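You operate a simulated robot arm through the tools that you are given. There is no shell and no other tool. Be economical: measure what you need, move in short steps, check, and stop when the job is done.

You are at the controls of a simulated two-armed robot. One attempt, no reset.

## Task
Close the liners drawer. Close the far table drawer. Take the steel tray from the far end of the white table and leave it on the shelf of the sample table. Turn the left weight dial to 190-230 g. Press the left keep button two times. Press the right tare button two times. Press the tally button two times. Put the orange marker from the top of the order bench on the top of the well cabinet and the white marker in the grey tray there. The order is free.

The check looks at the end state, three seconds after you hand in, the way a careful person would. Anything else that was tipped, shoved, dropped, spilled or broken makes it a failure.

## Robot
Two 7-joint arms with two-finger parallel grippers on one trunk, on a base that drives. Base frame: it is fixed to the floor where the robot stands at the start and does not move with it; the origin is under the middle of the robot, x ahead of it, y to its left, z up. Lengths are in m, angles in rad, forces in N, time in s.
The left shoulder is at the start at [0.07, 0.134, 0.726], the right one opposite. With the tool pointing down near the work surface each hand reaches from about 0.1 to 0.56 m from the robot's upright axis, wherever it stands, measured 20 degrees to its own side. Places, roughly: far table drawer [0.4, 1.3, 0.6]; grey tray (40x26x9 cm) [-0.2, -6.2, 0.8]; left keep button [1.4, 1.2, 1.1]; left weight dial [1.4, 1.3, 1]; liners drawer [0.7, -0.1, 0.3]; marker [-0.25, -6, 0.75]; right tare button [3, 0.1, 1.1]; shelf of the sample table [-3.8, -0.6, 0.4]; steel tray [0.5, 1.75, 0.75]; tally button [-0.4, -4.1, 0.9]; top of the well cabinet [-3.3, -4.1, 0.6]. Payload 1.57 kg a hand.
Tool frame (each hand has its own): the origin (TCP) lies between the finger pads and is the grasp point; the fingertips stand 0.03 m ahead of it; z points along the fingers, y is the line along which they close. The gripper opens to 0.08 m. The fingers are 0.017 m wide and 0.012 m thick; the gripper's body (0.04 by 0.082 m) begins 0.08 m behind the TCP.
Orientation is that of the tool frame in the base frame, as [roll, pitch, yaw] about the fixed x, y, z axes, in that order (R = Rz(yaw) Ry(pitch) Rx(roll)). With the fingers straight down and closing along the base's y, the tool's x points along the base's -x, its y along +y and its z along -z.

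## Interface
- The arms move only by the tool servo_tool. It takes "left_rows", "right_rows" or both (then of equal length, played together; a hand with none holds still); each is a list that holds one entry, the list of rows, each a list of 7 numbers: the shift along the tool's x, y, z in mm, then the turn, a rotation vector about the tool's x, y, z in rad, then the finger opening in mm, from 0 to 80. In form: [[[dx, dy, dz, wx, wy, wz, hand], ...]]. A call has 1 to 10 rows; each row is the pose to reach, as a shift and turn from the pose commanded when the call began, along the tool's axes at that moment. Rows are played at 5 a second. More than 0.05 m and 0.15 rad between two rows, or a gripper value outside its range, and nothing of the call is played. Where a pose cannot be reached the arm comes as near as it can. A force on the tool above 40 N (or 10 N above the force at the start of the call, whichever is more), or a blocked arm, ends the call early, and 0.2 s more pass. The fingers move at their own pace (about 0.153 m/s each) and stop on an object; they squeeze with about 41 N. The grip force told is the motor's: it shows also when the fingers shut on nothing. Time passes only in rows, and 0.2 s behind the last, so rows that repeat a pose let the fingers close. It gives the time, the measured TCP pose, the force on the tool (base axes), the opening and the grip force at its end, in the units of the frame above (readings bear some noise), with the torque about the TCP (base axes, N m) and any sound that the robot's microphone picked up, and new pictures: "views" is both (left out), scene, wrist or none (wrist: the cameras of the hands that moved).
- Cameras (640 x 400 px; columns grow to the right, rows downward): "scene" is now at [0.1285, -0.0092, 0.938]; the picture's right is [-0.13, -0.99, 0.00], its down [-0.72, 0.09, -0.69] and it looks along [0.68, -0.09, -0.73] (base axes); focal length 259 px, centre (320, 200). "left" rides on the left gripper at [0.072, 0.007, -0.122] in its tool frame; the picture's right is [-0.09, 1.00, 0.00], its down [-0.84, -0.08, -0.54] and it looks along [-0.54, -0.05, 0.84] (tool axes); focal length 238 px, centre (320, 200). "right" rides on the right gripper at [0.072, -0.007, -0.122] in its tool frame; the picture's right is [0.09, 1.00, 0.00], its down [-0.84, 0.08, -0.54] and it looks along [-0.54, 0.05, 0.84] (tool axes); focal length 238 px, centre (320, 200). There is no depth. A picture from a camera that has moved, and an enlarged one, comes with that camera's place and axes in the base frame and with its lens.
- lift_body(by): slides the trunk up (or, below 0, down) by that many m; the arms and the scene camera ride with it, the base frame stays. It gives what a move gives, with no picture.
- base_move(legs): drives the robot by 1 to 6 legs, each [ahead, left, turn to the left] in m, m and rad, along the robot's own axes; the way and the turn of a leg run together, so that a leg with both is an arc; at most 1.5 m and 3.142 rad a leg. The arms and the cameras ride along, it lands a little off, and it stops where it bumps. It gives what a move gives, and a new picture of the scene camera.
- head_to(pan, tilt): turns the head with the scene camera to pan (to the left, within 1.501 rad either way) and tilt (down, from -0.506 to 1.204), counted from straight ahead of the robot. It gives what a move gives, and a new picture of the scene camera.
- inspect(camera, box): a new picture of the part [left, top, right, bottom] of that camera's present view, enlarged. It takes no simulated time.
- close_job(): hands the job in; it is judged then, once.

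Work in short steps. Places have to be worked out from the pictures, the camera data and where the tool is seen: move nearer, look again, correct. Check each grasp and each placing, and mend what went wrong. You have 186 turns and 260 pictures in all, those below and enlarged ones among them. Open the grippers and draw the arms clear of the work before you hand the job in, unless the task says otherwise; then end with one line.

The tools are called after "Request:" as a command line: name --argument value ..., lists and objects as JSON in quotes. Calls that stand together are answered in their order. servo_tool: Moves the arms, as the interface text tells. Its arguments: {"type":"object","properties":{"left_rows":{"type":"array","items":{"type":"array","items":{"type":"array","items":{"type":"number"}}}},"right_rows":{"type":"array","items":{"type":"array","items":{"type":"array","items":{"type":"number"}}}},"views":{"type":"string","enum":["both","scene","wrist","none"]}},"required":[]} The other tools are called the same way: lift_body (by) slides the trunk up or down; base_move (legs) drives the base; head_to (pan, tilt) turns the head that bears the scene camera; inspect (camera, box) takes an enlarged picture of a part of a camera's view; close_job () hands the job in.

At the start:

```text
time_s: 0.0
left_ee_pos: [0.5216, 0.1635, 0.6603]
left_ee_rot: [-3.141, -0.003, -3.141]
left_contact_force: [0.4, 0.3, 0.7]
left_torque: [-0.02, 0.03, 0.02]
left_grip_width: 0.0798
left_finger_force: 0.1
right_ee_pos: [0.4823, -0.26, 0.5808]
right_ee_rot: [3.141, 0.001, -3.141]
right_contact_force: [0.0, 0.0, -0.3]
right_torque: [-0.01, 0.01, 0.02]
right_grip_width: 0.0798
right_finger_force: 0.0
trunk travel left (down, up): [-0.3, 0.64]
robot x, y, heading: [0.0003, 0.0012, 0.002]
head pan, tilt: [-0.127, 0.812]
```

scene: 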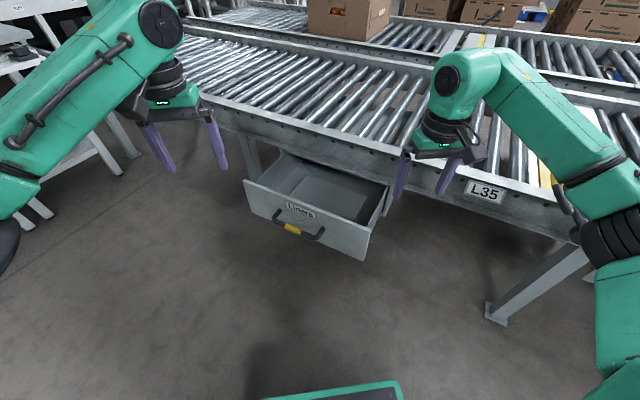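
right: 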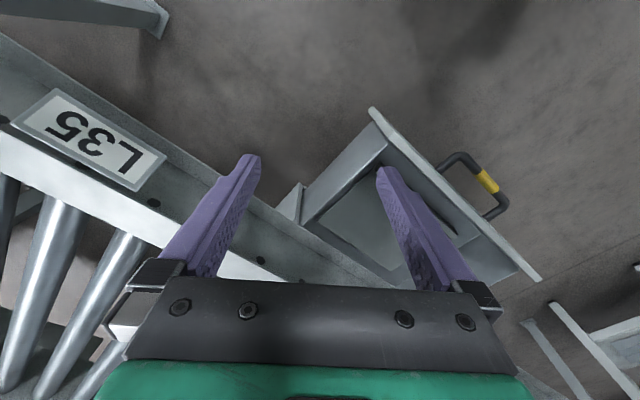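
left: 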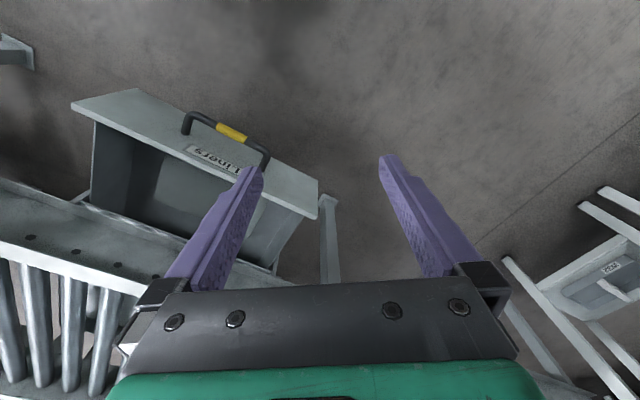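

I place the liners drawer handle at about (0.56, 0.00, 0.37), with the drawer sliding in along (0.81, -0.58). Before moving I look around to both sides.

Request:
head_to --pan 1.3 --tilt 0.4

Request:
head_to --pan 0.3 --tilt 0.2

Request:
head_to --pan -1.3 --tilt 0.3

```text
time_s: 1.6
left_ee_pos: [0.5223, 0.1625, 0.6604]
left_ee_rot: [3.142, -0.003, 3.141]
left_contact_force: [0.7, 0.1, 0.1]
left_torque: [-0.03, -0.01, 0.0]
left_grip_width: 0.08
left_finger_force: 0.1
right_ee_pos: [0.4822, -0.2593, 0.5817]
right_ee_rot: [-3.14, 0.001, -3.141]
right_contact_force: [-0.3, -0.4, 0.1]
right_torque: [0.02, 0.0, -0.03]
right_grip_width: 0.0801
right_finger_force: 0.0
trunk travel left (down, up): [-0.3, 0.64]
robot x, y, heading: [0.0002, 0.0025, 0.002]
head pan, tilt: [1.3, 0.4]
camera scene: at [0.0738, 0.0902, 0.974], right [0.96, -0.27, 0.0], down [-0.1, -0.38, -0.92], along [0.25, 0.89, -0.39], focal length 259 px, centre (320, 200)
```

scene: 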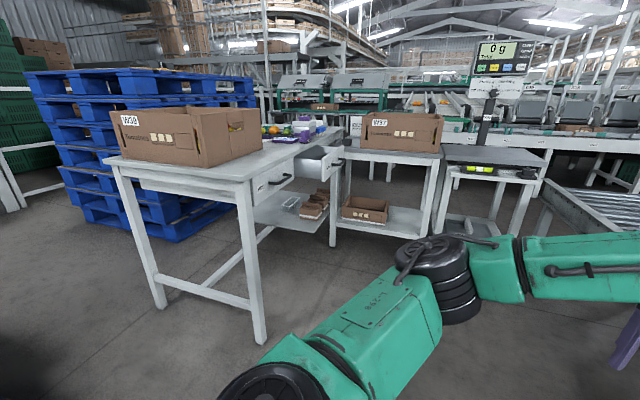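

```text
time_s: 2.8
left_ee_pos: [0.5216, 0.1622, 0.6597]
left_ee_rot: [-3.14, -0.001, 3.141]
left_contact_force: [-0.6, -0.5, 0.4]
left_torque: [0.01, -0.03, 0.01]
left_grip_width: 0.0801
left_finger_force: 0.1
right_ee_pos: [0.4811, -0.2591, 0.5822]
right_ee_rot: [-3.141, 0.0, -3.141]
right_contact_force: [0.1, 0.0, 0.4]
right_torque: [-0.03, -0.02, 0.0]
right_grip_width: 0.0798
right_finger_force: 0.0
trunk travel left (down, up): [-0.3, 0.64]
robot x, y, heading: [0.0007, 0.0001, 0.001]
head pan, tilt: [0.3, 0.201]
camera scene: at [0.138, 0.0286, 0.9925], right [0.3, -0.96, 0.0], down [-0.19, -0.06, -0.98], along [0.94, 0.29, -0.2], focal length 259 px, centre (320, 200)
```

scene: 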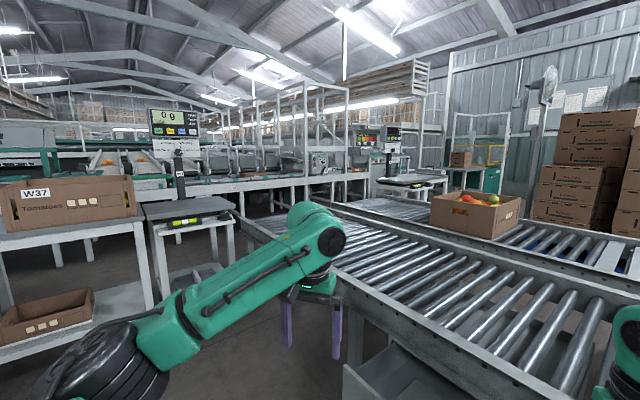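

```text
time_s: 4.5
left_ee_pos: [0.5205, 0.1631, 0.6602]
left_ee_rot: [-3.141, -0.002, -3.141]
left_contact_force: [-0.1, -0.7, -0.3]
left_torque: [-0.02, 0.01, -0.01]
left_grip_width: 0.08
left_finger_force: 0.1
right_ee_pos: [0.4814, -0.2594, 0.5811]
right_ee_rot: [3.14, 0.0, -3.142]
right_contact_force: [-0.5, -0.4, 0.0]
right_torque: [-0.02, 0.03, -0.02]
right_grip_width: 0.08
right_finger_force: 0.0
trunk travel left (down, up): [-0.3, 0.64]
robot x, y, heading: [0.0, 0.003, -0.002]
head pan, tilt: [-1.3, 0.3]
camera scene: at [0.074, -0.089, 0.9833], right [-0.96, -0.27, 0.0], down [-0.08, 0.28, -0.96], along [0.26, -0.92, -0.3], focal length 259 px, centre (320, 200)
```

scene: 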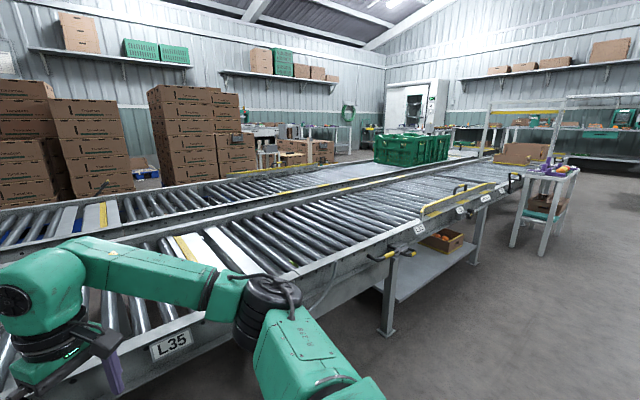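

Floor behind and to the right is clear. I back off, turn square to the liners drawer (-0.62 rad), and shift so its handle lies before the left hand.

Request:
base_move --legs '[[-0.25, 0, 0], [0, 0, -0.62], [0, 0.27, 0]]'

Request:
head_to --pan 0.1 --tilt 0.75

```text
time_s: 6.2
left_ee_pos: [0.3253, 0.1461, 0.6617]
left_ee_rot: [3.141, -0.003, 3.12]
left_contact_force: [0.5, 0.7, -1.0]
left_torque: [-0.01, 0.02, 0.0]
left_grip_width: 0.0801
left_finger_force: 0.0
right_ee_pos: [0.2751, -0.2759, 0.5829]
right_ee_rot: [3.141, 0.003, 3.117]
right_contact_force: [0.7, -0.8, 0.0]
right_torque: [0.02, 0.01, 0.01]
right_grip_width: 0.0798
right_finger_force: 0.0
trunk travel left (down, up): [-0.3, 0.64]
robot x, y, heading: [-0.2026, -0.0082, -0.023]
head pan, tilt: [-1.3, 0.3]
stopped in leg 1: the robot was blocked; the commanded pose is now the measured one
camera scene: at [-0.128, -0.0966, 0.9832], right [-0.97, -0.24, 0.0], down [-0.07, 0.29, -0.96], along [0.23, -0.93, -0.3], focal length 259 px, centre (320, 200)
```

scene: 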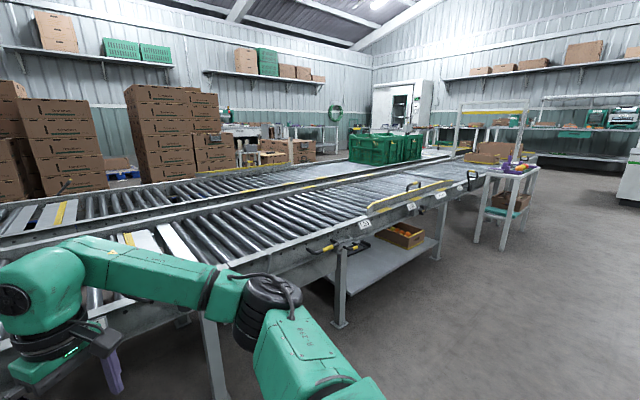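

```text
time_s: 7.7
left_ee_pos: [0.3242, 0.1446, 0.6613]
left_ee_rot: [-3.139, -0.001, 3.121]
left_contact_force: [-0.7, 0.0, -0.4]
left_torque: [0.03, 0.02, 0.02]
left_grip_width: 0.0802
left_finger_force: 0.1
right_ee_pos: [0.2743, -0.2765, 0.5828]
right_ee_rot: [3.14, 0.006, 3.12]
right_contact_force: [0.6, 0.7, 0.6]
right_torque: [0.0, -0.04, 0.0]
right_grip_width: 0.0798
right_finger_force: 0.1
trunk travel left (down, up): [-0.3, 0.64]
robot x, y, heading: [-0.2033, -0.0042, -0.023]
head pan, tilt: [0.099, 0.75]
camera scene: at [-0.0687, 0.0004, 0.9429], right [0.08, -1.0, 0.0], down [-0.68, -0.05, -0.73], along [0.73, 0.06, -0.68], focal length 259 px, centre (320, 200)
```

scene: 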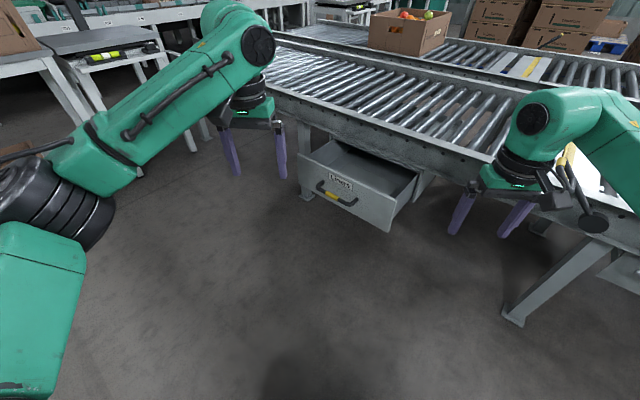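

Something blocked me 0.2 m back. I look as far behind as the head turns, on both sides.

Request:
head_to --pan 1.5 --tilt 0.6

Request:
head_to --pan -1.5 --tilt 0.6

```text
time_s: 9.2
left_ee_pos: [0.325, 0.1459, 0.6607]
left_ee_rot: [-3.139, 0.0, 3.122]
left_contact_force: [-0.1, -0.3, 0.3]
left_torque: [0.01, 0.0, -0.05]
left_grip_width: 0.0803
left_finger_force: 0.0
right_ee_pos: [0.2755, -0.2763, 0.5832]
right_ee_rot: [3.139, 0.003, 3.119]
right_contact_force: [0.5, -1.3, -0.4]
right_torque: [0.01, 0.01, -0.01]
right_grip_width: 0.08
right_finger_force: 0.1
trunk travel left (down, up): [-0.3, 0.64]
robot x, y, heading: [-0.1996, -0.0042, -0.021]
head pan, tilt: [1.499, 0.6]
camera scene: at [-0.1429, 0.0821, 0.9558], right [1.0, -0.1, 0.0], down [-0.05, -0.56, -0.83], along [0.08, 0.82, -0.56], focal length 259 px, centre (320, 200)
```

scene: 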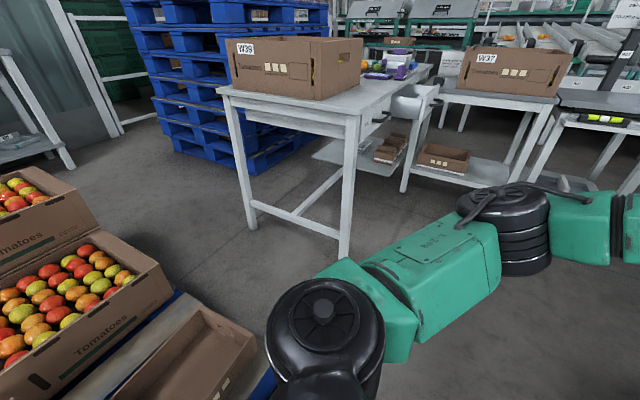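

```text
time_s: 11.8
left_ee_pos: [0.3252, 0.1449, 0.6611]
left_ee_rot: [-3.139, 0.0, 3.12]
left_contact_force: [0.5, -0.4, 0.0]
left_torque: [0.0, 0.01, -0.02]
left_grip_width: 0.08
left_finger_force: 0.0
right_ee_pos: [0.276, -0.276, 0.5823]
right_ee_rot: [3.141, 0.004, 3.12]
right_contact_force: [-0.7, 0.1, 0.4]
right_torque: [0.0, 0.01, -0.01]
right_grip_width: 0.08
right_finger_force: 0.0
trunk travel left (down, up): [-0.3, 0.64]
robot x, y, heading: [-0.1982, -0.0051, -0.026]
head pan, tilt: [-1.499, 0.6]
camera scene: at [-0.147, -0.0941, 0.9558], right [-1.0, -0.05, 0.0], down [-0.03, 0.56, -0.83], along [0.04, -0.82, -0.56], focal length 259 px, centre (320, 200)
```

scene: 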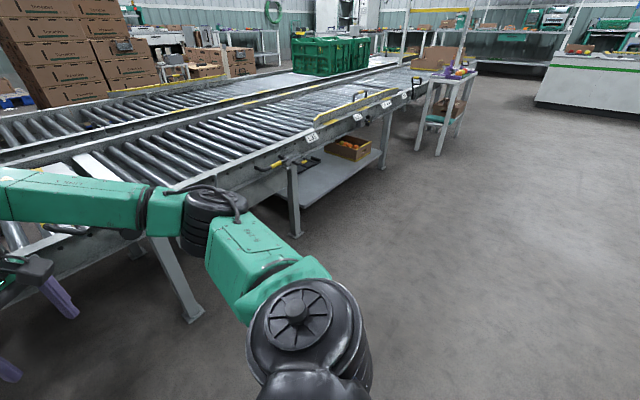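

A pallet with tomato boxes stands right behind. I ease ahead 0.1 m off it, then turn and sidestep.

Request:
base_move --legs '[[0.1, 0, 0], [0, 0, -0.6], [0, 0.2, 0]]'

Request:
head_to --pan 0.15 --tilt 0.85

```text
time_s: 15.8
left_ee_pos: [0.5319, -0.0223, 0.6609]
left_ee_rot: [-3.14, 0.0, 2.516]
left_contact_force: [0.4, 0.3, 0.1]
left_torque: [0.0, 0.02, -0.03]
left_grip_width: 0.0803
left_finger_force: 0.1
right_ee_pos: [0.2516, -0.342, 0.5836]
right_ee_rot: [3.141, 0.003, 2.515]
right_contact_force: [-0.1, -0.2, 0.1]
right_torque: [-0.04, -0.01, -0.01]
right_grip_width: 0.0798
right_finger_force: 0.0
trunk travel left (down, up): [-0.3, 0.64]
robot x, y, heading: [0.0132, 0.1535, -0.625]
head pan, tilt: [-1.499, 0.6]
camera scene: at [0.0066, 0.0476, 0.9559], right [-0.85, 0.53, 0.0], down [0.3, 0.48, -0.83], along [-0.44, -0.7, -0.56], focal length 259 px, centre (320, 200)
```

scene: 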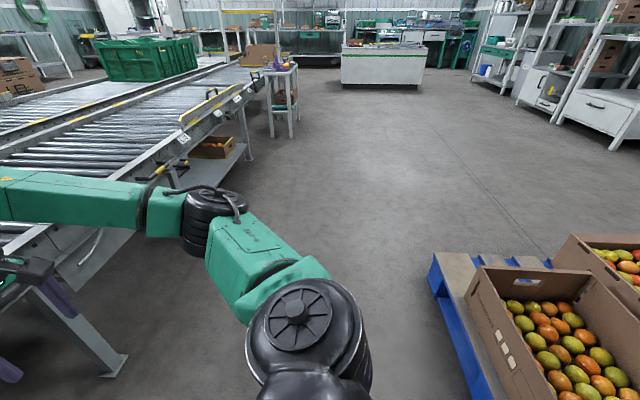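

```text
time_s: 17.5
left_ee_pos: [0.5322, -0.0223, 0.6605]
left_ee_rot: [-3.141, 0.0, 2.515]
left_contact_force: [0.3, 0.4, -0.8]
left_torque: [0.02, 0.04, 0.04]
left_grip_width: 0.0798
left_finger_force: 0.1
right_ee_pos: [0.2511, -0.3433, 0.5837]
right_ee_rot: [3.141, 0.003, 2.515]
right_contact_force: [0.0, -0.1, 0.7]
right_torque: [0.02, -0.02, 0.0]
right_grip_width: 0.0799
right_finger_force: 0.0
trunk travel left (down, up): [-0.3, 0.64]
robot x, y, heading: [0.0142, 0.1478, -0.627]
head pan, tilt: [0.15, 0.85]
camera scene: at [0.1223, 0.0863, 0.9349], right [-0.46, -0.89, 0.0], down [-0.67, 0.35, -0.66], along [0.59, -0.3, -0.75], focal length 259 px, centre (320, 200)
```

scene: 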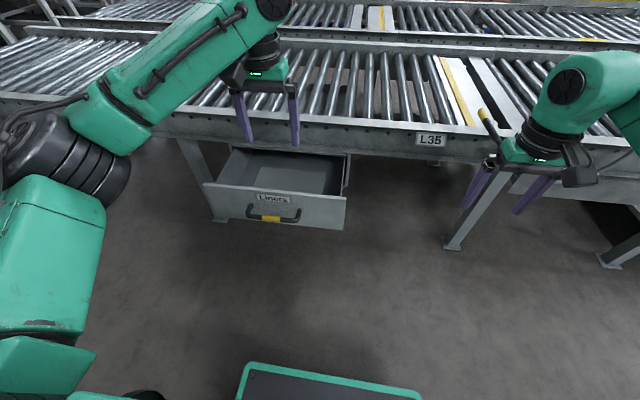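

Square to the drawer now: handle about 0.53 ahead and 0.21 left of the robot, panel top at z≈0.43. I close the left fingers, draw back, tilt forward-down, and lower before the panel above the handle.

Request:
servo_tool --left_rows '[[[40, 20, 20, 0, -0.14, 0, 0], [75, 40, 45, 0, -0.28, 0, 0], [100, 47, 85, 0, -0.42, 0, 0], [100, 47, 130, 0, -0.56, 0, 0], [100, 47, 175, 0, -0.7, 0, 0], [90, 47, 220, 0, -0.8, 0, 0], [59, 47, 235, 0, -0.8, 0, 0], [59, 47, 235, 0, -0.8, 0, 0]]]' --views "both"

```text
time_s: 19.3
left_ee_pos: [0.513, 0.049, 0.4247]
left_ee_rot: [-3.14, 0.802, 2.518]
left_contact_force: [-0.3, 0.3, 0.1]
left_torque: [0.01, 0.03, -0.01]
left_grip_width: 0.0
left_finger_force: 21.2
left hand out of reach, approached as far as the arm can: row 3
right_ee_pos: [0.2511, -0.3422, 0.5823]
right_ee_rot: [3.14, 0.003, 2.512]
right_contact_force: [-0.6, -0.3, 0.1]
right_torque: [0.0, 0.02, 0.02]
right_grip_width: 0.0799
right_finger_force: 0.1
trunk travel left (down, up): [-0.3, 0.64]
robot x, y, heading: [0.0148, 0.1505, -0.629]
head pan, tilt: [0.15, 0.85]
camera scene: at [0.1223, 0.0864, 0.9349], right [-0.46, -0.89, 0.0], down [-0.67, 0.35, -0.66], along [0.59, -0.3, -0.75], focal length 259 px, centre (320, 200)
camera left: at [0.4043, 0.1357, 0.4579], right [0.63, 0.77, 0.07], down [0.11, -0.18, 0.98], along [0.76, -0.61, -0.2], focal length 238 px, centre (320, 200)
```

scene: 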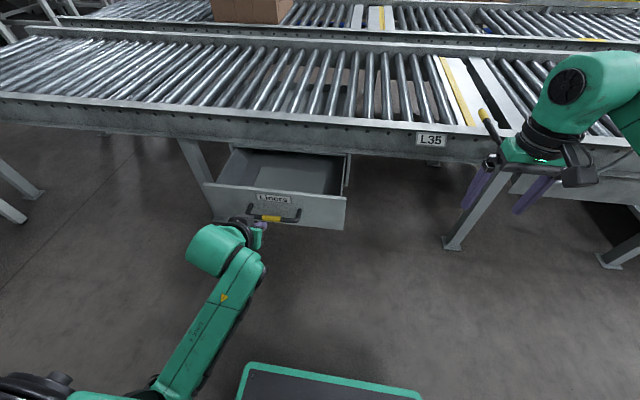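
left: 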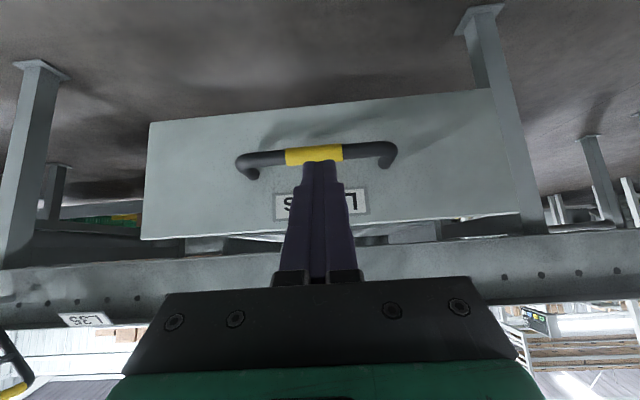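

The tips are just above the handle, centered on the panel. I push straight ahead.

Request:
servo_tool --left_rows '[[[-28, 0, 29, 0, 0, 0, 0], [-52, 0, 54, 0, 0, 0, 0], [-73, 0, 75, 0, 0, 0, 0], [-94, 0, 97, 0, 0, 0, 0], [-115, 0, 118, 0, 0, 0, 0], [-136, 0, 140, 0, 0, 0, 0], [-157, 0, 161, 0, 0, 0, 0], [-178, 0, 183, 0, 0, 0, 0], [-199, 0, 204, 0, 0, 0, 0]]]' --views "both"

```text
time_s: 21.2
left_ee_pos: [0.7159, -0.099, 0.426]
left_ee_rot: [-3.139, 0.78, 2.52]
left_contact_force: [-14.8, 7.4, 7.4]
left_torque: [0.06, 0.09, -0.06]
left_grip_width: 0.0
left_finger_force: 20.9
left hand out of reach, approached as far as the arm can: row 9
right_ee_pos: [0.2509, -0.3398, 0.5837]
right_ee_rot: [3.14, 0.005, 2.517]
right_contact_force: [-0.2, -1.0, 0.1]
right_torque: [0.01, 0.01, 0.02]
right_grip_width: 0.08
right_finger_force: 0.1
trunk travel left (down, up): [-0.3, 0.64]
robot x, y, heading: [0.0113, 0.1508, -0.628]
head pan, tilt: [0.15, 0.85]
stopped in row 9 (left hand): the force on the tool passed its limit at 124 N (the readings are from after the stop); the commanded pose is now the measured one
camera scene: at [0.1196, 0.0879, 0.9355], right [-0.46, -0.89, 0.0], down [-0.67, 0.34, -0.66], along [0.59, -0.3, -0.75], focal length 259 px, centre (320, 200)
camera left: at [0.609, -0.0126, 0.4627], right [0.63, 0.77, 0.06], down [0.13, -0.19, 0.97], along [0.76, -0.61, -0.22], focal length 238 px, centre (320, 200)
```

scene: 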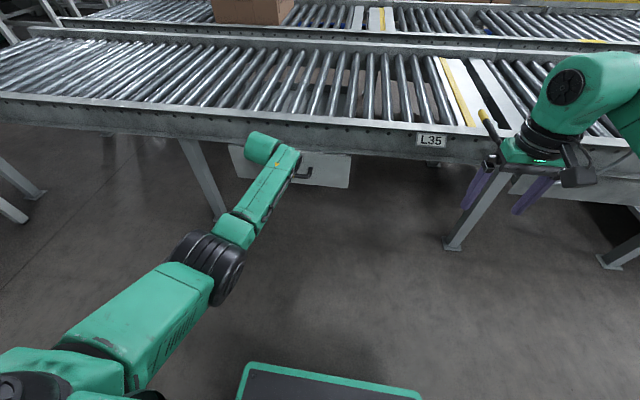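
left: 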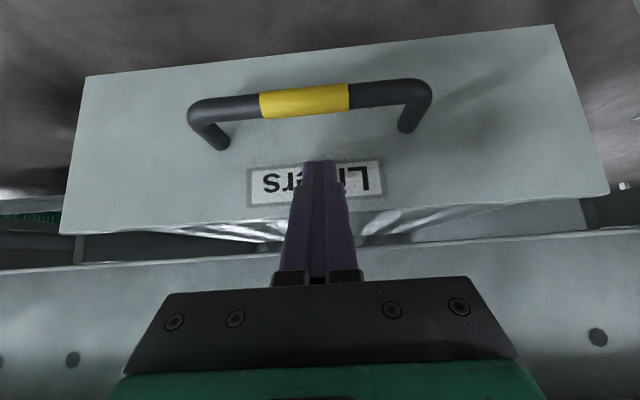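

The drawer went in about 0.17 m and then met a stop at 124 N. I check whether the panel is home or the hand met the rail.

Request:
inspect --camera "scene" --box '[180, 80, 420, 230]'

Request:
inspect --camera "left" --box '[0, 150, 640, 300]'

```text
2.67 times, centred on (300, 155) of scene
camera zoom: at [0.1196, 0.0879, 0.9355], right [-0.46, -0.89, 0.0], down [-0.67, 0.34, -0.66], along [0.59, -0.3, -0.75], focal length 691 px, centre (373, 320)
```

zoom: 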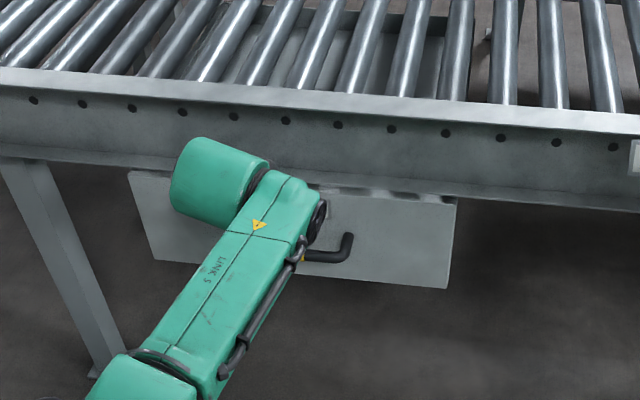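

```text
1.00 times, centred on (320, 225) of left (not enlarged: the box is as wide or as high as the picture)
camera zoom: at [0.609, -0.0126, 0.4627], right [0.63, 0.77, 0.06], down [0.13, -0.19, 0.97], along [0.76, -0.61, -0.22], focal length 238 px, centre (320, 175)
```

zoom: 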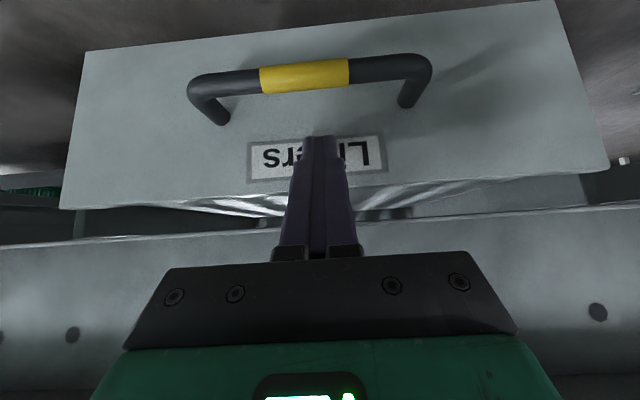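

Working it out, the rail face is about 0.75 m ahead and the panel face about 0.745, so it looks flush. I draw the hand back and look unobstructed.

Request:
servo_tool --left_rows '[[[28, 0, -29, 0, 0, 0, 0], [56, 0, -58, 0, 0, 0, 0], [84, 0, -87, 0, 0, 0, 0], [112, 0, -116, 0, 0, 0, 0], [140, 0, -144, 0, 0, 0, 0], [168, 0, -172, 0, 0, 0, 0]]]' --views "both"

```text
time_s: 22.6
left_ee_pos: [0.5252, 0.0424, 0.429]
left_ee_rot: [-3.14, 0.777, 2.52]
left_contact_force: [0.2, -0.3, 0.0]
left_torque: [0.01, 0.01, -0.01]
left_grip_width: 0.0002
left_finger_force: 21.4
right_ee_pos: [0.2522, -0.3414, 0.5821]
right_ee_rot: [3.141, 0.002, 2.515]
right_contact_force: [1.2, -0.1, -0.1]
right_torque: [0.0, 0.0, -0.04]
right_grip_width: 0.0801
right_finger_force: 0.0
trunk travel left (down, up): [-0.3, 0.64]
robot x, y, heading: [0.0103, 0.1498, -0.628]
head pan, tilt: [0.15, 0.85]
camera scene: at [0.1221, 0.0868, 0.935], right [-0.46, -0.89, 0.0], down [-0.67, 0.34, -0.66], along [0.59, -0.3, -0.75], focal length 259 px, centre (320, 200)
camera left: at [0.417, 0.1283, 0.4652], right [0.63, 0.77, 0.06], down [0.13, -0.19, 0.97], along [0.76, -0.61, -0.22], focal length 238 px, centre (320, 200)
```

scene: 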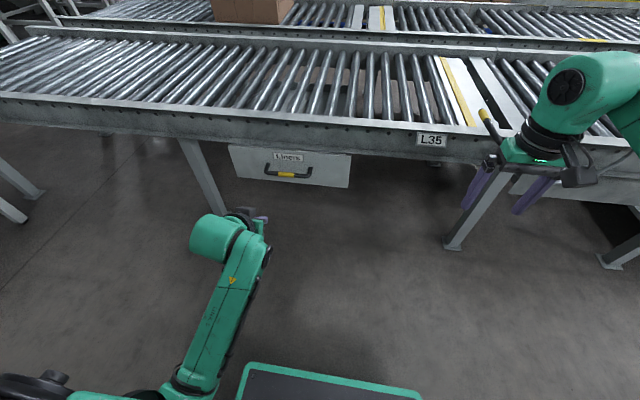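
left: 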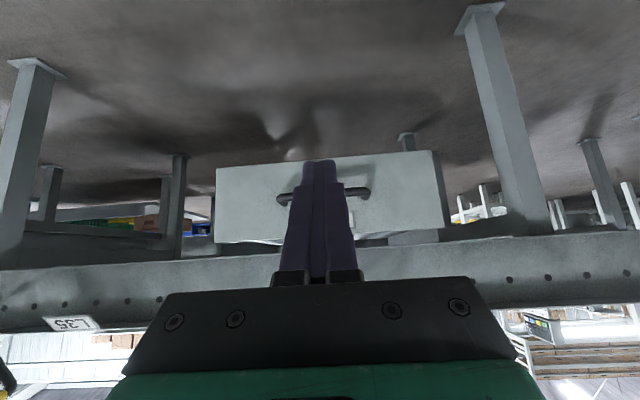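

Request:
inspect --camera "scene" --box '[210, 110, 370, 210]'

Request:
inspect --camera "left" --box '[360, 130, 520, 260]'

```text
4.00 times, centred on (290, 160) of scene
camera zoom: at [0.1221, 0.0868, 0.935], right [-0.46, -0.89, 0.0], down [-0.67, 0.34, -0.66], along [0.59, -0.3, -0.75], focal length 1037 px, centre (440, 360)
```

zoom: 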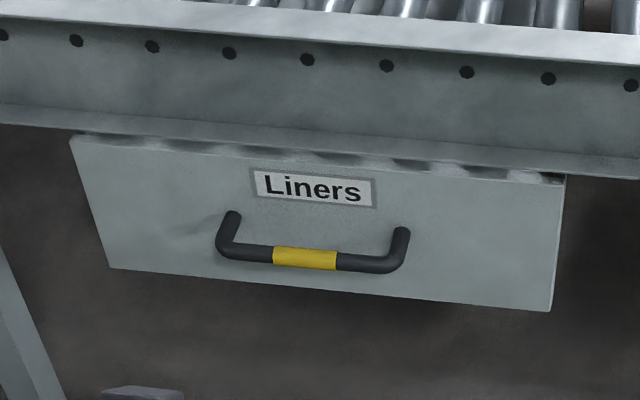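

```text
3.08 times, centred on (440, 195) of left
camera zoom: at [0.417, 0.1283, 0.4652], right [0.63, 0.77, 0.06], down [0.13, -0.19, 0.97], along [0.76, -0.61, -0.22], focal length 733 px, centre (-49, 215)
```

zoom: 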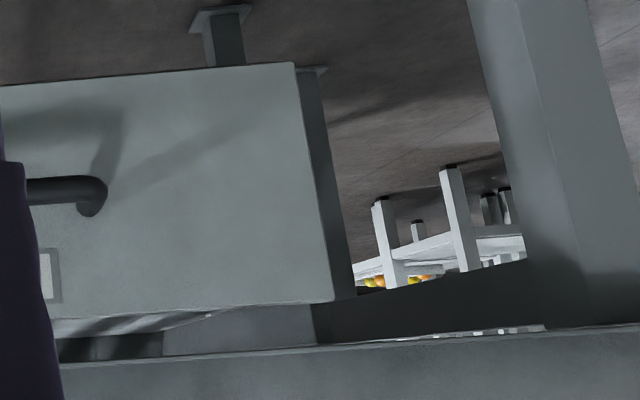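

The liners drawer is shut. I bring both arms up and in for driving, and raise the trunk afterwards.

Request:
servo_tool --left_rows '[[[-17, 0, -41, 0, 0.13, 0, 0], [-34, 0, -82, 0, 0.26, 0, 0], [-51, 0, -123, 0, 0.39, 0, 0], [-68, 0, -164, 0, 0.52, 0, 0], [-85, 0, -205, 0, 0.65, 0, 0], [-104, 0, -248, 0, 0.777, 0, 0]]]' --right_rows '[[[40, 0, 0, 0, 0, 0, 80], [80, 0, -20, 0, 0, 0, 80], [100, 0, -60, 0, 0, 0, 80], [100, 0, -105, 0, 0, 0, 80], [100, 0, -150, 0, 0, 0, 0], [100, 0, -190, 0, 0, 0, 0]]]' --views "none"

Request:
lift_body --by 0.15

```text
time_s: 24.0
left_ee_pos: [0.4444, 0.0993, 0.6807]
left_ee_rot: [-3.139, 0.001, 2.523]
left_contact_force: [-0.1, 0.2, 0.2]
left_torque: [0.0, -0.02, 0.04]
left_grip_width: 0.0
left_finger_force: 21.2
right_ee_pos: [0.1695, -0.2783, 0.772]
right_ee_rot: [3.14, 0.003, 2.518]
right_contact_force: [0.1, -0.4, -0.4]
right_torque: [-0.02, 0.01, 0.01]
right_grip_width: 0.0002
right_finger_force: 21.3
trunk travel left (down, up): [-0.3, 0.64]
robot x, y, heading: [0.012, 0.1515, -0.625]
head pan, tilt: [0.15, 0.85]
```

```text
time_s: 25.7
left_ee_pos: [0.4456, 0.0995, 0.8295]
left_ee_rot: [-3.141, 0.001, 2.518]
left_contact_force: [1.0, 0.2, -0.2]
left_torque: [0.01, 0.02, 0.0]
left_grip_width: 0.0001
left_finger_force: 20.6
right_ee_pos: [0.1687, -0.2795, 0.9213]
right_ee_rot: [3.141, 0.001, 2.517]
right_contact_force: [-0.9, 0.2, 0.3]
right_torque: [-0.01, 0.0, -0.02]
right_grip_width: 0.0
right_finger_force: 21.7
trunk travel left (down, up): [-0.45, 0.49]
robot x, y, heading: [0.0129, 0.1502, -0.623]
head pan, tilt: [0.15, 0.85]
```

Now I turn to face along the aisle and drive 0.55 m up it to view the table, drawer and scale.

Request:
base_move --legs '[[0, 0, 1.57], [0.55, -0.12, 0]]'

Request:
head_to --pan 0.7 --tilt 0.5

```text
time_s: 32.9
left_ee_pos: [0.4763, 0.9752, 0.8296]
left_ee_rot: [-3.141, 0.003, -2.179]
left_contact_force: [0.4, 1.0, -0.4]
left_torque: [-0.02, 0.01, -0.01]
left_grip_width: 0.0
left_finger_force: 20.8
right_ee_pos: [0.8588, 0.7049, 0.921]
right_ee_rot: [3.141, 0.002, -2.182]
right_contact_force: [-0.1, 0.7, 0.1]
right_torque: [0.01, 0.06, 0.01]
right_grip_width: 0.0
right_finger_force: 21.4
trunk travel left (down, up): [-0.45, 0.49]
robot x, y, heading: [0.4273, 0.5414, 0.956]
head pan, tilt: [0.15, 0.85]
camera scene: at [0.4922, 0.6559, 1.0849], right [0.89, -0.45, 0.0], down [-0.34, -0.67, -0.66], along [0.29, 0.59, -0.75], focal length 259 px, centre (320, 200)
```

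scene: 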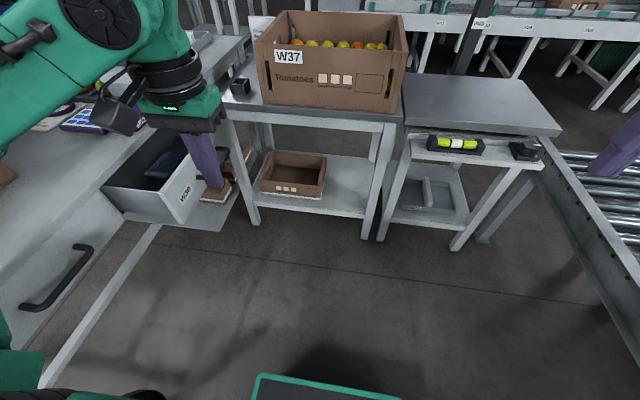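

```text
time_s: 33.8
left_ee_pos: [0.4749, 0.976, 0.8295]
left_ee_rot: [-3.14, 0.002, -2.178]
left_contact_force: [0.7, -0.2, 0.2]
left_torque: [-0.01, 0.01, -0.02]
left_grip_width: 0.0
left_finger_force: 21.6
right_ee_pos: [0.8578, 0.7043, 0.9211]
right_ee_rot: [3.141, 0.002, -2.184]
right_contact_force: [-0.5, -0.1, -0.2]
right_torque: [-0.04, -0.01, 0.0]
right_grip_width: 0.0
right_finger_force: 21.1
trunk travel left (down, up): [-0.45, 0.49]
robot x, y, heading: [0.4269, 0.5433, 0.952]
head pan, tilt: [0.7, 0.499]
camera scene: at [0.4492, 0.6764, 1.1148], right [1.0, 0.09, 0.0], down [0.04, -0.48, -0.88], along [-0.08, 0.87, -0.48], focal length 259 px, centre (320, 200)
```

scene: 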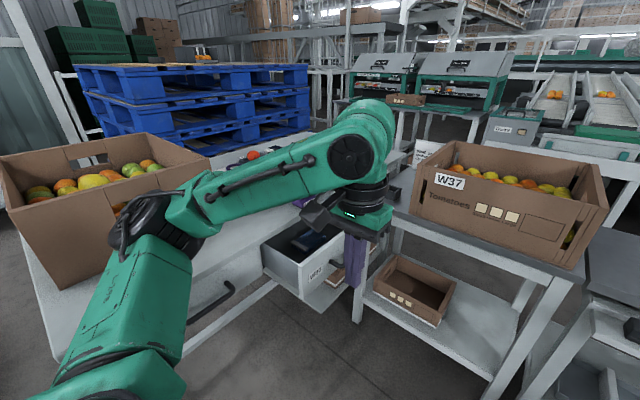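

Geometry: the table edge and trolley align with the conveyor. The open drawer's panel is at about (0.38, 1.21), and it closes toward (-0.81, 0.58). I drive up beside it and turn to face the table so the right hand can push.

Request:
base_move --legs '[[0.3, -0.12, 0], [0, 0, 1.57]]'

Request:
head_to --pan -0.5 --tilt 0.65

```text
time_s: 39.8
left_ee_pos: [0.2709, 0.781, 0.8301]
left_ee_rot: [-3.14, 0.003, -0.645]
left_contact_force: [0.0, -0.9, 0.2]
left_torque: [0.0, 0.0, 0.01]
left_grip_width: 0.0
left_finger_force: 21.3
right_ee_pos: [0.5556, 1.1542, 0.9217]
right_ee_rot: [-3.141, 0.002, -0.648]
right_contact_force: [-1.2, -0.4, -1.3]
right_torque: [0.01, -0.02, 0.01]
right_grip_width: 0.0
right_finger_force: 21.3
trunk travel left (down, up): [-0.45, 0.49]
robot x, y, heading: [0.7007, 0.7161, 2.492]
head pan, tilt: [0.7, 0.499]
camera scene: at [0.5692, 0.7458, 1.1149], right [-0.05, 1.0, 0.0], down [0.48, 0.02, -0.88], along [-0.88, -0.05, -0.48], focal length 259 px, centre (320, 200)
```

scene: 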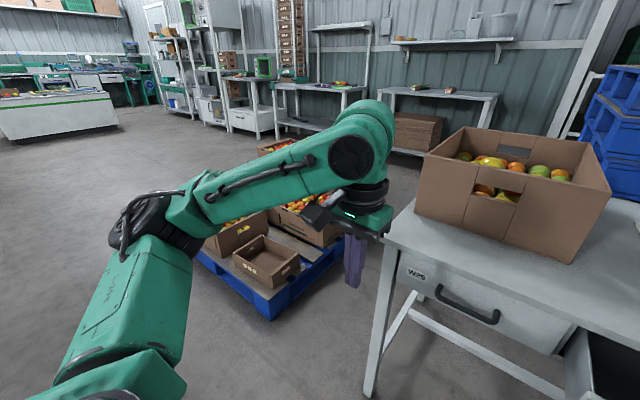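

```text
time_s: 41.1
left_ee_pos: [0.2708, 0.7806, 0.8294]
left_ee_rot: [-3.141, 0.002, -0.644]
left_contact_force: [0.5, 0.0, -0.6]
left_torque: [-0.01, 0.02, 0.01]
left_grip_width: 0.0003
left_finger_force: 21.1
right_ee_pos: [0.5545, 1.1523, 0.922]
right_ee_rot: [3.14, 0.002, -0.646]
right_contact_force: [0.5, 0.7, -0.8]
right_torque: [-0.01, 0.01, 0.0]
right_grip_width: 0.0
right_finger_force: 20.9
trunk travel left (down, up): [-0.45, 0.49]
robot x, y, heading: [0.7029, 0.7184, 2.495]
head pan, tilt: [-0.499, 0.649]
camera scene: at [0.6243, 0.8297, 1.1015], right [0.91, 0.41, 0.0], down [0.25, -0.55, -0.8], along [-0.33, 0.73, -0.6], focal length 259 px, centre (320, 200)
```

scene: 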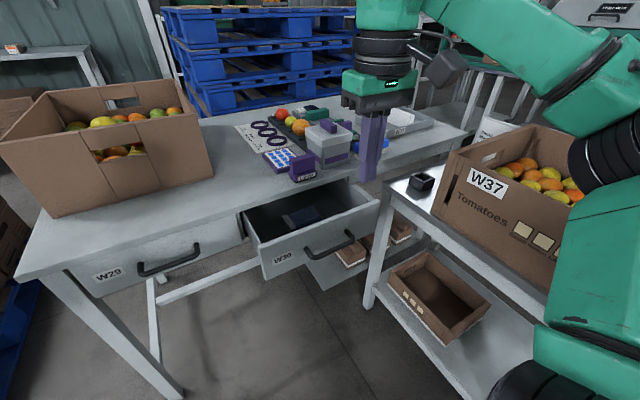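

The open drawer's panel (label W30) spans about z 0.58–0.71, with its center near u=1.25, in line with the right hand. I lower the right hand while tilting it nearly horizontal, to stop short below the handle.

Request:
servo_tool --right_rows '[[[20, 0, 25, 0, -0.12, 0, 0], [40, 0, 50, 0, -0.25, 0, 0], [40, 0, 80, 0, -0.38, 0, 0], [40, 0, 110, 0, -0.51, 0, 0], [40, 0, 140, 0, -0.64, 0, 0], [40, 0, 170, 0, -0.77, 0, 0], [40, 0, 200, 0, -0.9, 0, 0], [40, 0, 230, 0, -1.03, 0, 0], [40, 0, 260, 0, -1.14, 0, 0], [40, 0, 291, 0, -1.2, 0, 0]]]' --views "both"

```text
time_s: 43.4
left_ee_pos: [0.2715, 0.7806, 0.831]
left_ee_rot: [-3.139, 0.005, -0.644]
left_contact_force: [0.4, -0.2, -0.4]
left_torque: [0.03, 0.03, 0.01]
left_grip_width: 0.0
left_finger_force: 21.9
right_ee_pos: [0.5847, 1.1546, 0.6244]
right_ee_rot: [3.132, 1.203, -0.649]
right_contact_force: [0.8, 0.1, 0.0]
right_torque: [0.01, -0.01, -0.03]
right_grip_width: 0.0
right_finger_force: 21.5
right hand out of reach, approached as far as the arm can: row 6, 7, 8, 9, 10
trunk travel left (down, up): [-0.45, 0.49]
robot x, y, heading: [0.7013, 0.7181, 2.498]
head pan, tilt: [-0.499, 0.649]
camera scene: at [0.6254, 0.8281, 1.1019], right [0.91, 0.41, 0.0], down [0.25, -0.55, -0.8], along [-0.33, 0.73, -0.6], focal length 259 px, centre (320, 200)
camera right: at [0.7012, 1.0758, 0.6], right [-0.57, -0.82, -0.08], down [0.12, -0.18, 0.98], along [-0.81, 0.55, 0.2], focal length 238 px, centre (320, 200)
```

scene: 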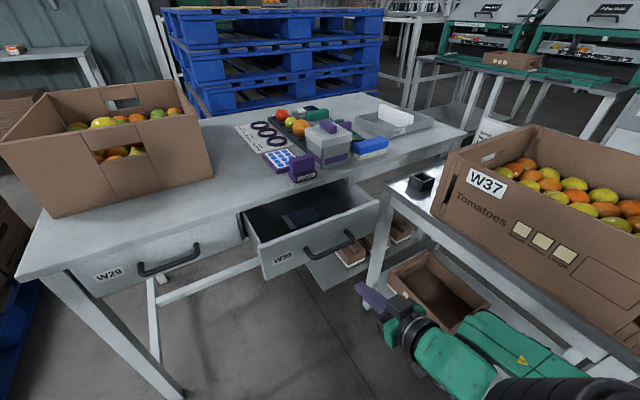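
right: 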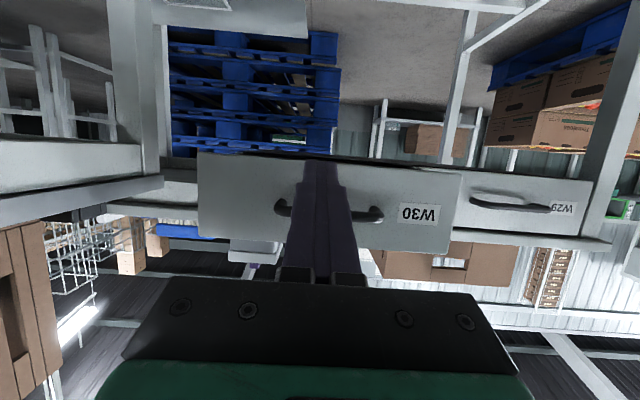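

The wrist view puts the panel at z 0.61–0.72 with the handle at 0.67. I raise the tips about 22 mm to stay below the handle and on the panel, then push in.

Request:
servo_tool --right_rows '[[[-20, 0, -8, 0, 0, 0, 0], [-35, 0, 29, 0, 0, 0, 0], [-49, 0, 66, 0, 0, 0, 0], [-60, 0, 94, 0, 0, 0, 0], [-71, 0, 122, 0, 0, 0, 0], [-82, 0, 150, 0, 0, 0, 0], [-93, 0, 178, 0, 0, 0, 0], [-102, 0, 202, 0, 0, 0, 0], [-111, 0, 225, 0, 0, 0, 0], [-119, 0, 246, 0, 0, 0, 0]]]' --views "both"

```text
time_s: 44.5
left_ee_pos: [0.2707, 0.7794, 0.8314]
left_ee_rot: [-3.138, 0.002, -0.644]
left_contact_force: [0.9, 0.9, 0.1]
left_torque: [0.02, 0.03, -0.04]
left_grip_width: 0.0
left_finger_force: 21.1
right_ee_pos: [0.5066, 1.2293, 0.6612]
right_ee_rot: [3.121, 1.179, -0.664]
right_contact_force: [0.5, -0.4, 0.3]
right_torque: [0.0, -0.01, 0.04]
right_grip_width: 0.0
right_finger_force: 21.3
right hand out of reach, approached as far as the arm can: row 1, 3, 4, 5
trunk travel left (down, up): [-0.45, 0.49]
robot x, y, heading: [0.7039, 0.7196, 2.497]
head pan, tilt: [-0.499, 0.649]
stopped in row 5 (right hand): the force on the tool passed its limit at 53 N (the readings are from after the stop); the commanded pose is now the measured one
camera scene: at [0.6252, 0.8283, 1.102], right [0.91, 0.41, 0.0], down [0.25, -0.55, -0.8], along [-0.33, 0.73, -0.6], focal length 259 px, centre (320, 200)
camera right: at [0.6209, 1.1521, 0.6402], right [-0.57, -0.82, -0.08], down [0.1, -0.17, 0.98], along [-0.82, 0.55, 0.18], focal length 238 px, centre (320, 200)
```

scene: 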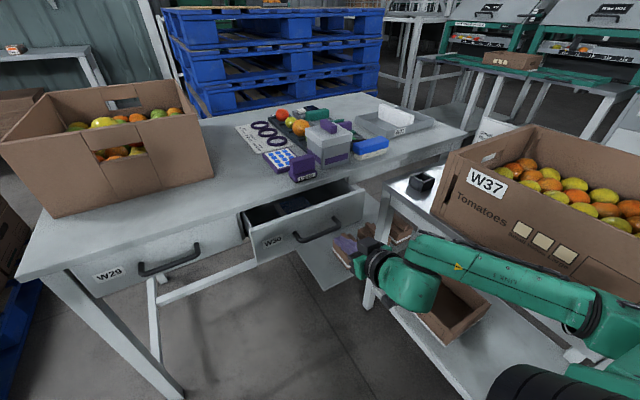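
right: 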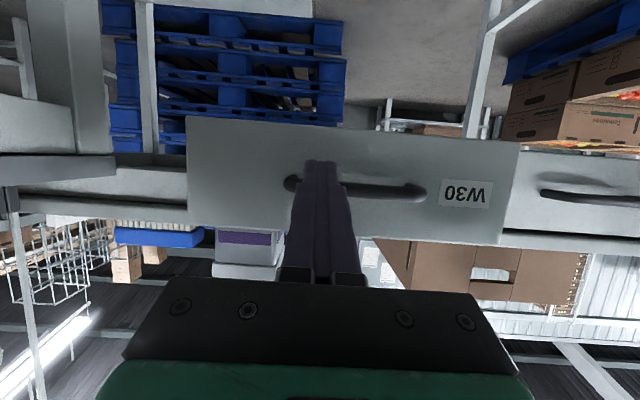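

The first contact spike stopped it with the drawer partly shut. I shift to the panel's middle, a touch lower, and push on in smaller steps.

Request:
servo_tool --right_rows '[[[18, 25, -4, 0, 0, 0, 0], [10, 25, 15, 0, 0, 0, 0], [3, 25, 33, 0, 0, 0, 0], [-5, 25, 52, 0, 0, 0, 0], [-12, 25, 70, 0, 0, 0, 0], [-20, 25, 89, 0, 0, 0, 0], [-28, 25, 107, 0, 0, 0, 0], [-35, 25, 126, 0, 0, 0, 0], [-43, 25, 144, 0, 0, 0, 0]]]' --views "both"

```text
time_s: 46.5
left_ee_pos: [0.2706, 0.7818, 0.83]
left_ee_rot: [-3.137, 0.002, -0.644]
left_contact_force: [0.2, -0.9, -0.4]
left_torque: [0.01, 0.02, 0.0]
left_grip_width: 0.0002
left_finger_force: 21.1
right_ee_pos: [0.4621, 1.273, 0.6865]
right_ee_rot: [-2.943, 1.176, -0.451]
right_contact_force: [-0.6, -0.1, 0.8]
right_torque: [0.05, 0.03, 0.03]
right_grip_width: 0.0
right_finger_force: 21.0
right hand out of reach, approached as far as the arm can: row 1, 2, 3, 4, 5, 6, 7, 8, 9
trunk travel left (down, up): [-0.45, 0.49]
robot x, y, heading: [0.6958, 0.7202, 2.491]
head pan, tilt: [-0.499, 0.649]
camera scene: at [0.6246, 0.8294, 1.1015], right [0.91, 0.41, 0.0], down [0.25, -0.55, -0.8], along [-0.33, 0.73, -0.6], focal length 259 px, centre (320, 200)
camera right: at [0.5799, 1.1977, 0.6659], right [-0.56, -0.82, -0.16], down [0.06, -0.23, 0.97], along [-0.83, 0.53, 0.18], focal length 238 px, centre (320, 200)
```

scene: 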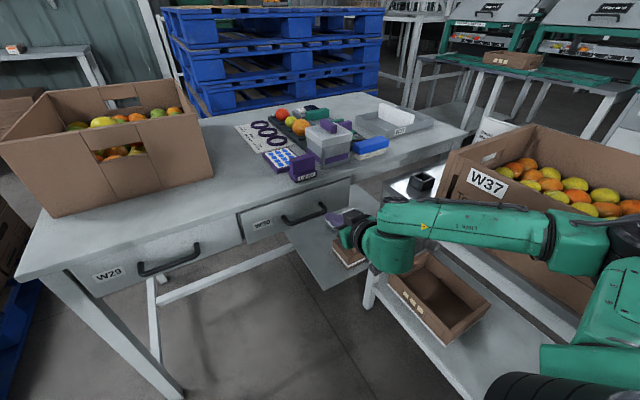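
right: 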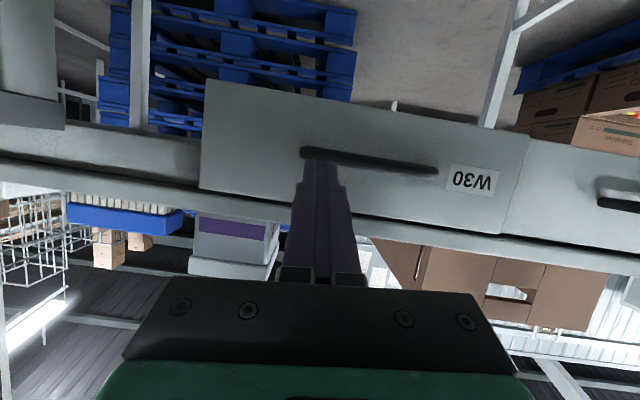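

The drawer is nearly shut but the arm is at its reach limit. I pull the hand back, drive 0.1 m closer, then push again.

Request:
servo_tool --right_rows '[[[15, 0, -37, 0, 0, 0, 0], [30, 0, -74, 0, 0, 0, 0], [45, 0, -111, 0, 0, 0, 0], [59, 0, -145, 0, 0, 0, 0], [78, 0, -190, 0, 0, 0, 0]]]' --views "none"

Request:
base_move --legs '[[0.12, 0, 0.02]]'

```text
time_s: 47.7
left_ee_pos: [0.272, 0.7799, 0.8311]
left_ee_rot: [-3.139, 0.003, -0.643]
left_contact_force: [0.2, -0.2, -0.2]
left_torque: [-0.01, 0.01, -0.01]
left_grip_width: 0.0
left_finger_force: 21.3
right_ee_pos: [0.6267, 1.1781, 0.6707]
right_ee_rot: [-2.95, 1.177, -0.45]
right_contact_force: [0.5, 0.7, -0.2]
right_torque: [0.01, 0.03, 0.01]
right_grip_width: 0.0
right_finger_force: 21.6
right hand out of reach, approached as far as the arm can: row 4, 5
trunk travel left (down, up): [-0.45, 0.49]
robot x, y, heading: [0.7033, 0.7198, 2.498]
head pan, tilt: [-0.499, 0.649]
```

```text
time_s: 49.0
left_ee_pos: [0.171, 0.8438, 0.8287]
left_ee_rot: [-3.14, 0.003, -0.623]
left_contact_force: [-0.5, 0.5, 0.7]
left_torque: [0.0, -0.01, -0.02]
left_grip_width: 0.0
left_finger_force: 21.4
right_ee_pos: [0.5195, 1.2505, 0.6718]
right_ee_rot: [-2.948, 1.176, -0.434]
right_contact_force: [-0.2, -0.9, -0.7]
right_torque: [-0.02, -0.01, -0.01]
right_grip_width: 0.0
right_finger_force: 21.1
trunk travel left (down, up): [-0.45, 0.49]
robot x, y, heading: [0.606, 0.7911, 2.513]
head pan, tilt: [-0.499, 0.649]
camera scene: at [0.5228, 0.9013, 1.1014], right [0.9, 0.43, 0.0], down [0.26, -0.55, -0.8], along [-0.34, 0.72, -0.61], focal length 259 px, centre (320, 200)
```

scene: 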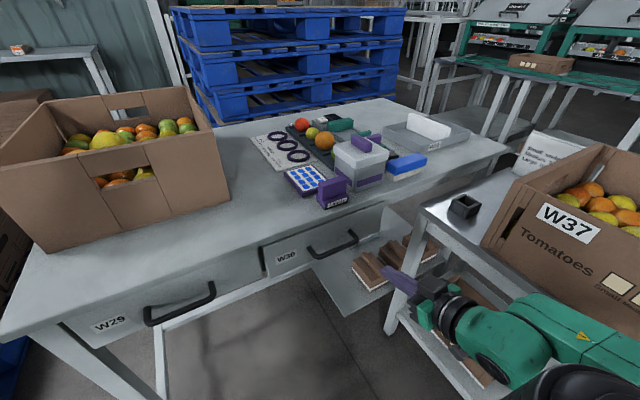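

The tool still points right. I center on the panel (about 60 mm toward -u, 25 mm down) and push to the stop.

Request:
servo_tool --right_rows '[[[12, 31, 6, 0, 0, 0, 0], [19, 62, 8, 0, 0, 0, 0], [8, 62, 36, 0, 0, 0, 0], [-4, 61, 64, 0, 0, 0, 0], [-15, 61, 91, 0, 0, 0, 0], [-22, 61, 108, 0, 0, 0, 0], [-29, 60, 126, 0, 0, 0, 0], [-36, 60, 143, 0, 0, 0, 0], [-43, 60, 161, 0, 0, 0, 0], [-50, 60, 178, 0, 0, 0, 0]]]' --views "both"

```text
time_s: 50.7
left_ee_pos: [0.1716, 0.8441, 0.8311]
left_ee_rot: [-3.139, 0.002, -0.626]
left_contact_force: [0.2, -0.3, -0.7]
left_torque: [0.01, -0.06, 0.03]
left_grip_width: 0.0
left_finger_force: 20.9
right_ee_pos: [0.4053, 1.2788, 0.6577]
right_ee_rot: [-2.986, 1.148, -0.469]
right_contact_force: [4.0, -1.5, -2.6]
right_torque: [-0.17, -0.19, -0.02]
right_grip_width: 0.0002
right_finger_force: 21.2
right hand out of reach, approached as far as the arm can: row 1, 2, 3, 4, 5, 6, 7, 8
trunk travel left (down, up): [-0.45, 0.49]
robot x, y, heading: [0.6006, 0.7929, 2.515]
head pan, tilt: [-0.499, 0.649]
stopped in row 8 (right hand): the force on the tool passed its limit at 71 N (the readings are from after the stop); the commanded pose is now the measured one
camera scene: at [0.5239, 0.9006, 1.1017], right [0.9, 0.43, 0.0], down [0.26, -0.55, -0.8], along [-0.34, 0.72, -0.6], focal length 259 px, centre (320, 200)
camera right: at [0.5245, 1.2043, 0.6417], right [-0.54, -0.83, -0.15], down [0.05, -0.2, 0.98], along [-0.84, 0.52, 0.15], focal length 238 px, centre (320, 200)
```

scene: 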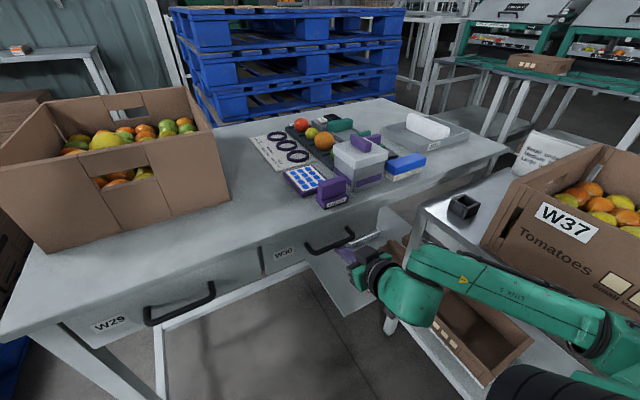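
right: 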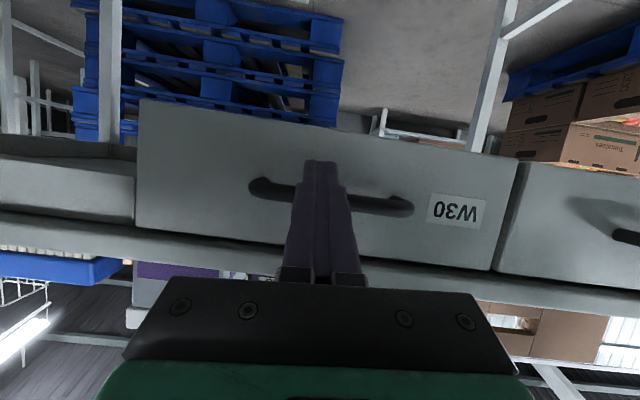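

Request:
inspect --camera "scene" --box '[120, 180, 420, 340]'

Request:
inspect --camera "right" --box '[400, 120, 640, 300]'

```text
2.13 times, centred on (270, 260) of scene
camera zoom: at [0.5239, 0.9006, 1.1017], right [0.9, 0.43, 0.0], down [0.26, -0.55, -0.8], along [-0.34, 0.72, -0.6], focal length 553 px, centre (427, 72)
```

zoom: 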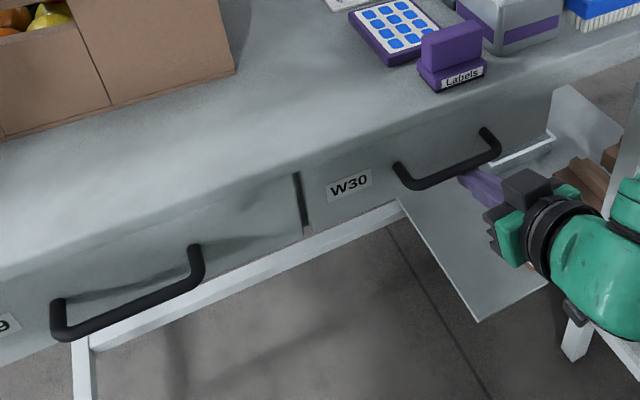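

```text
2.22 times, centred on (520, 210) of right
camera zoom: at [0.5245, 1.2043, 0.6417], right [-0.54, -0.83, -0.15], down [0.05, -0.2, 0.98], along [-0.84, 0.52, 0.15], focal length 530 px, centre (-124, 178)
```

zoom: 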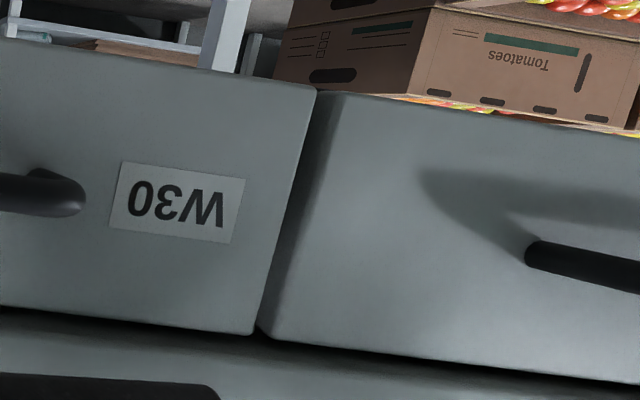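

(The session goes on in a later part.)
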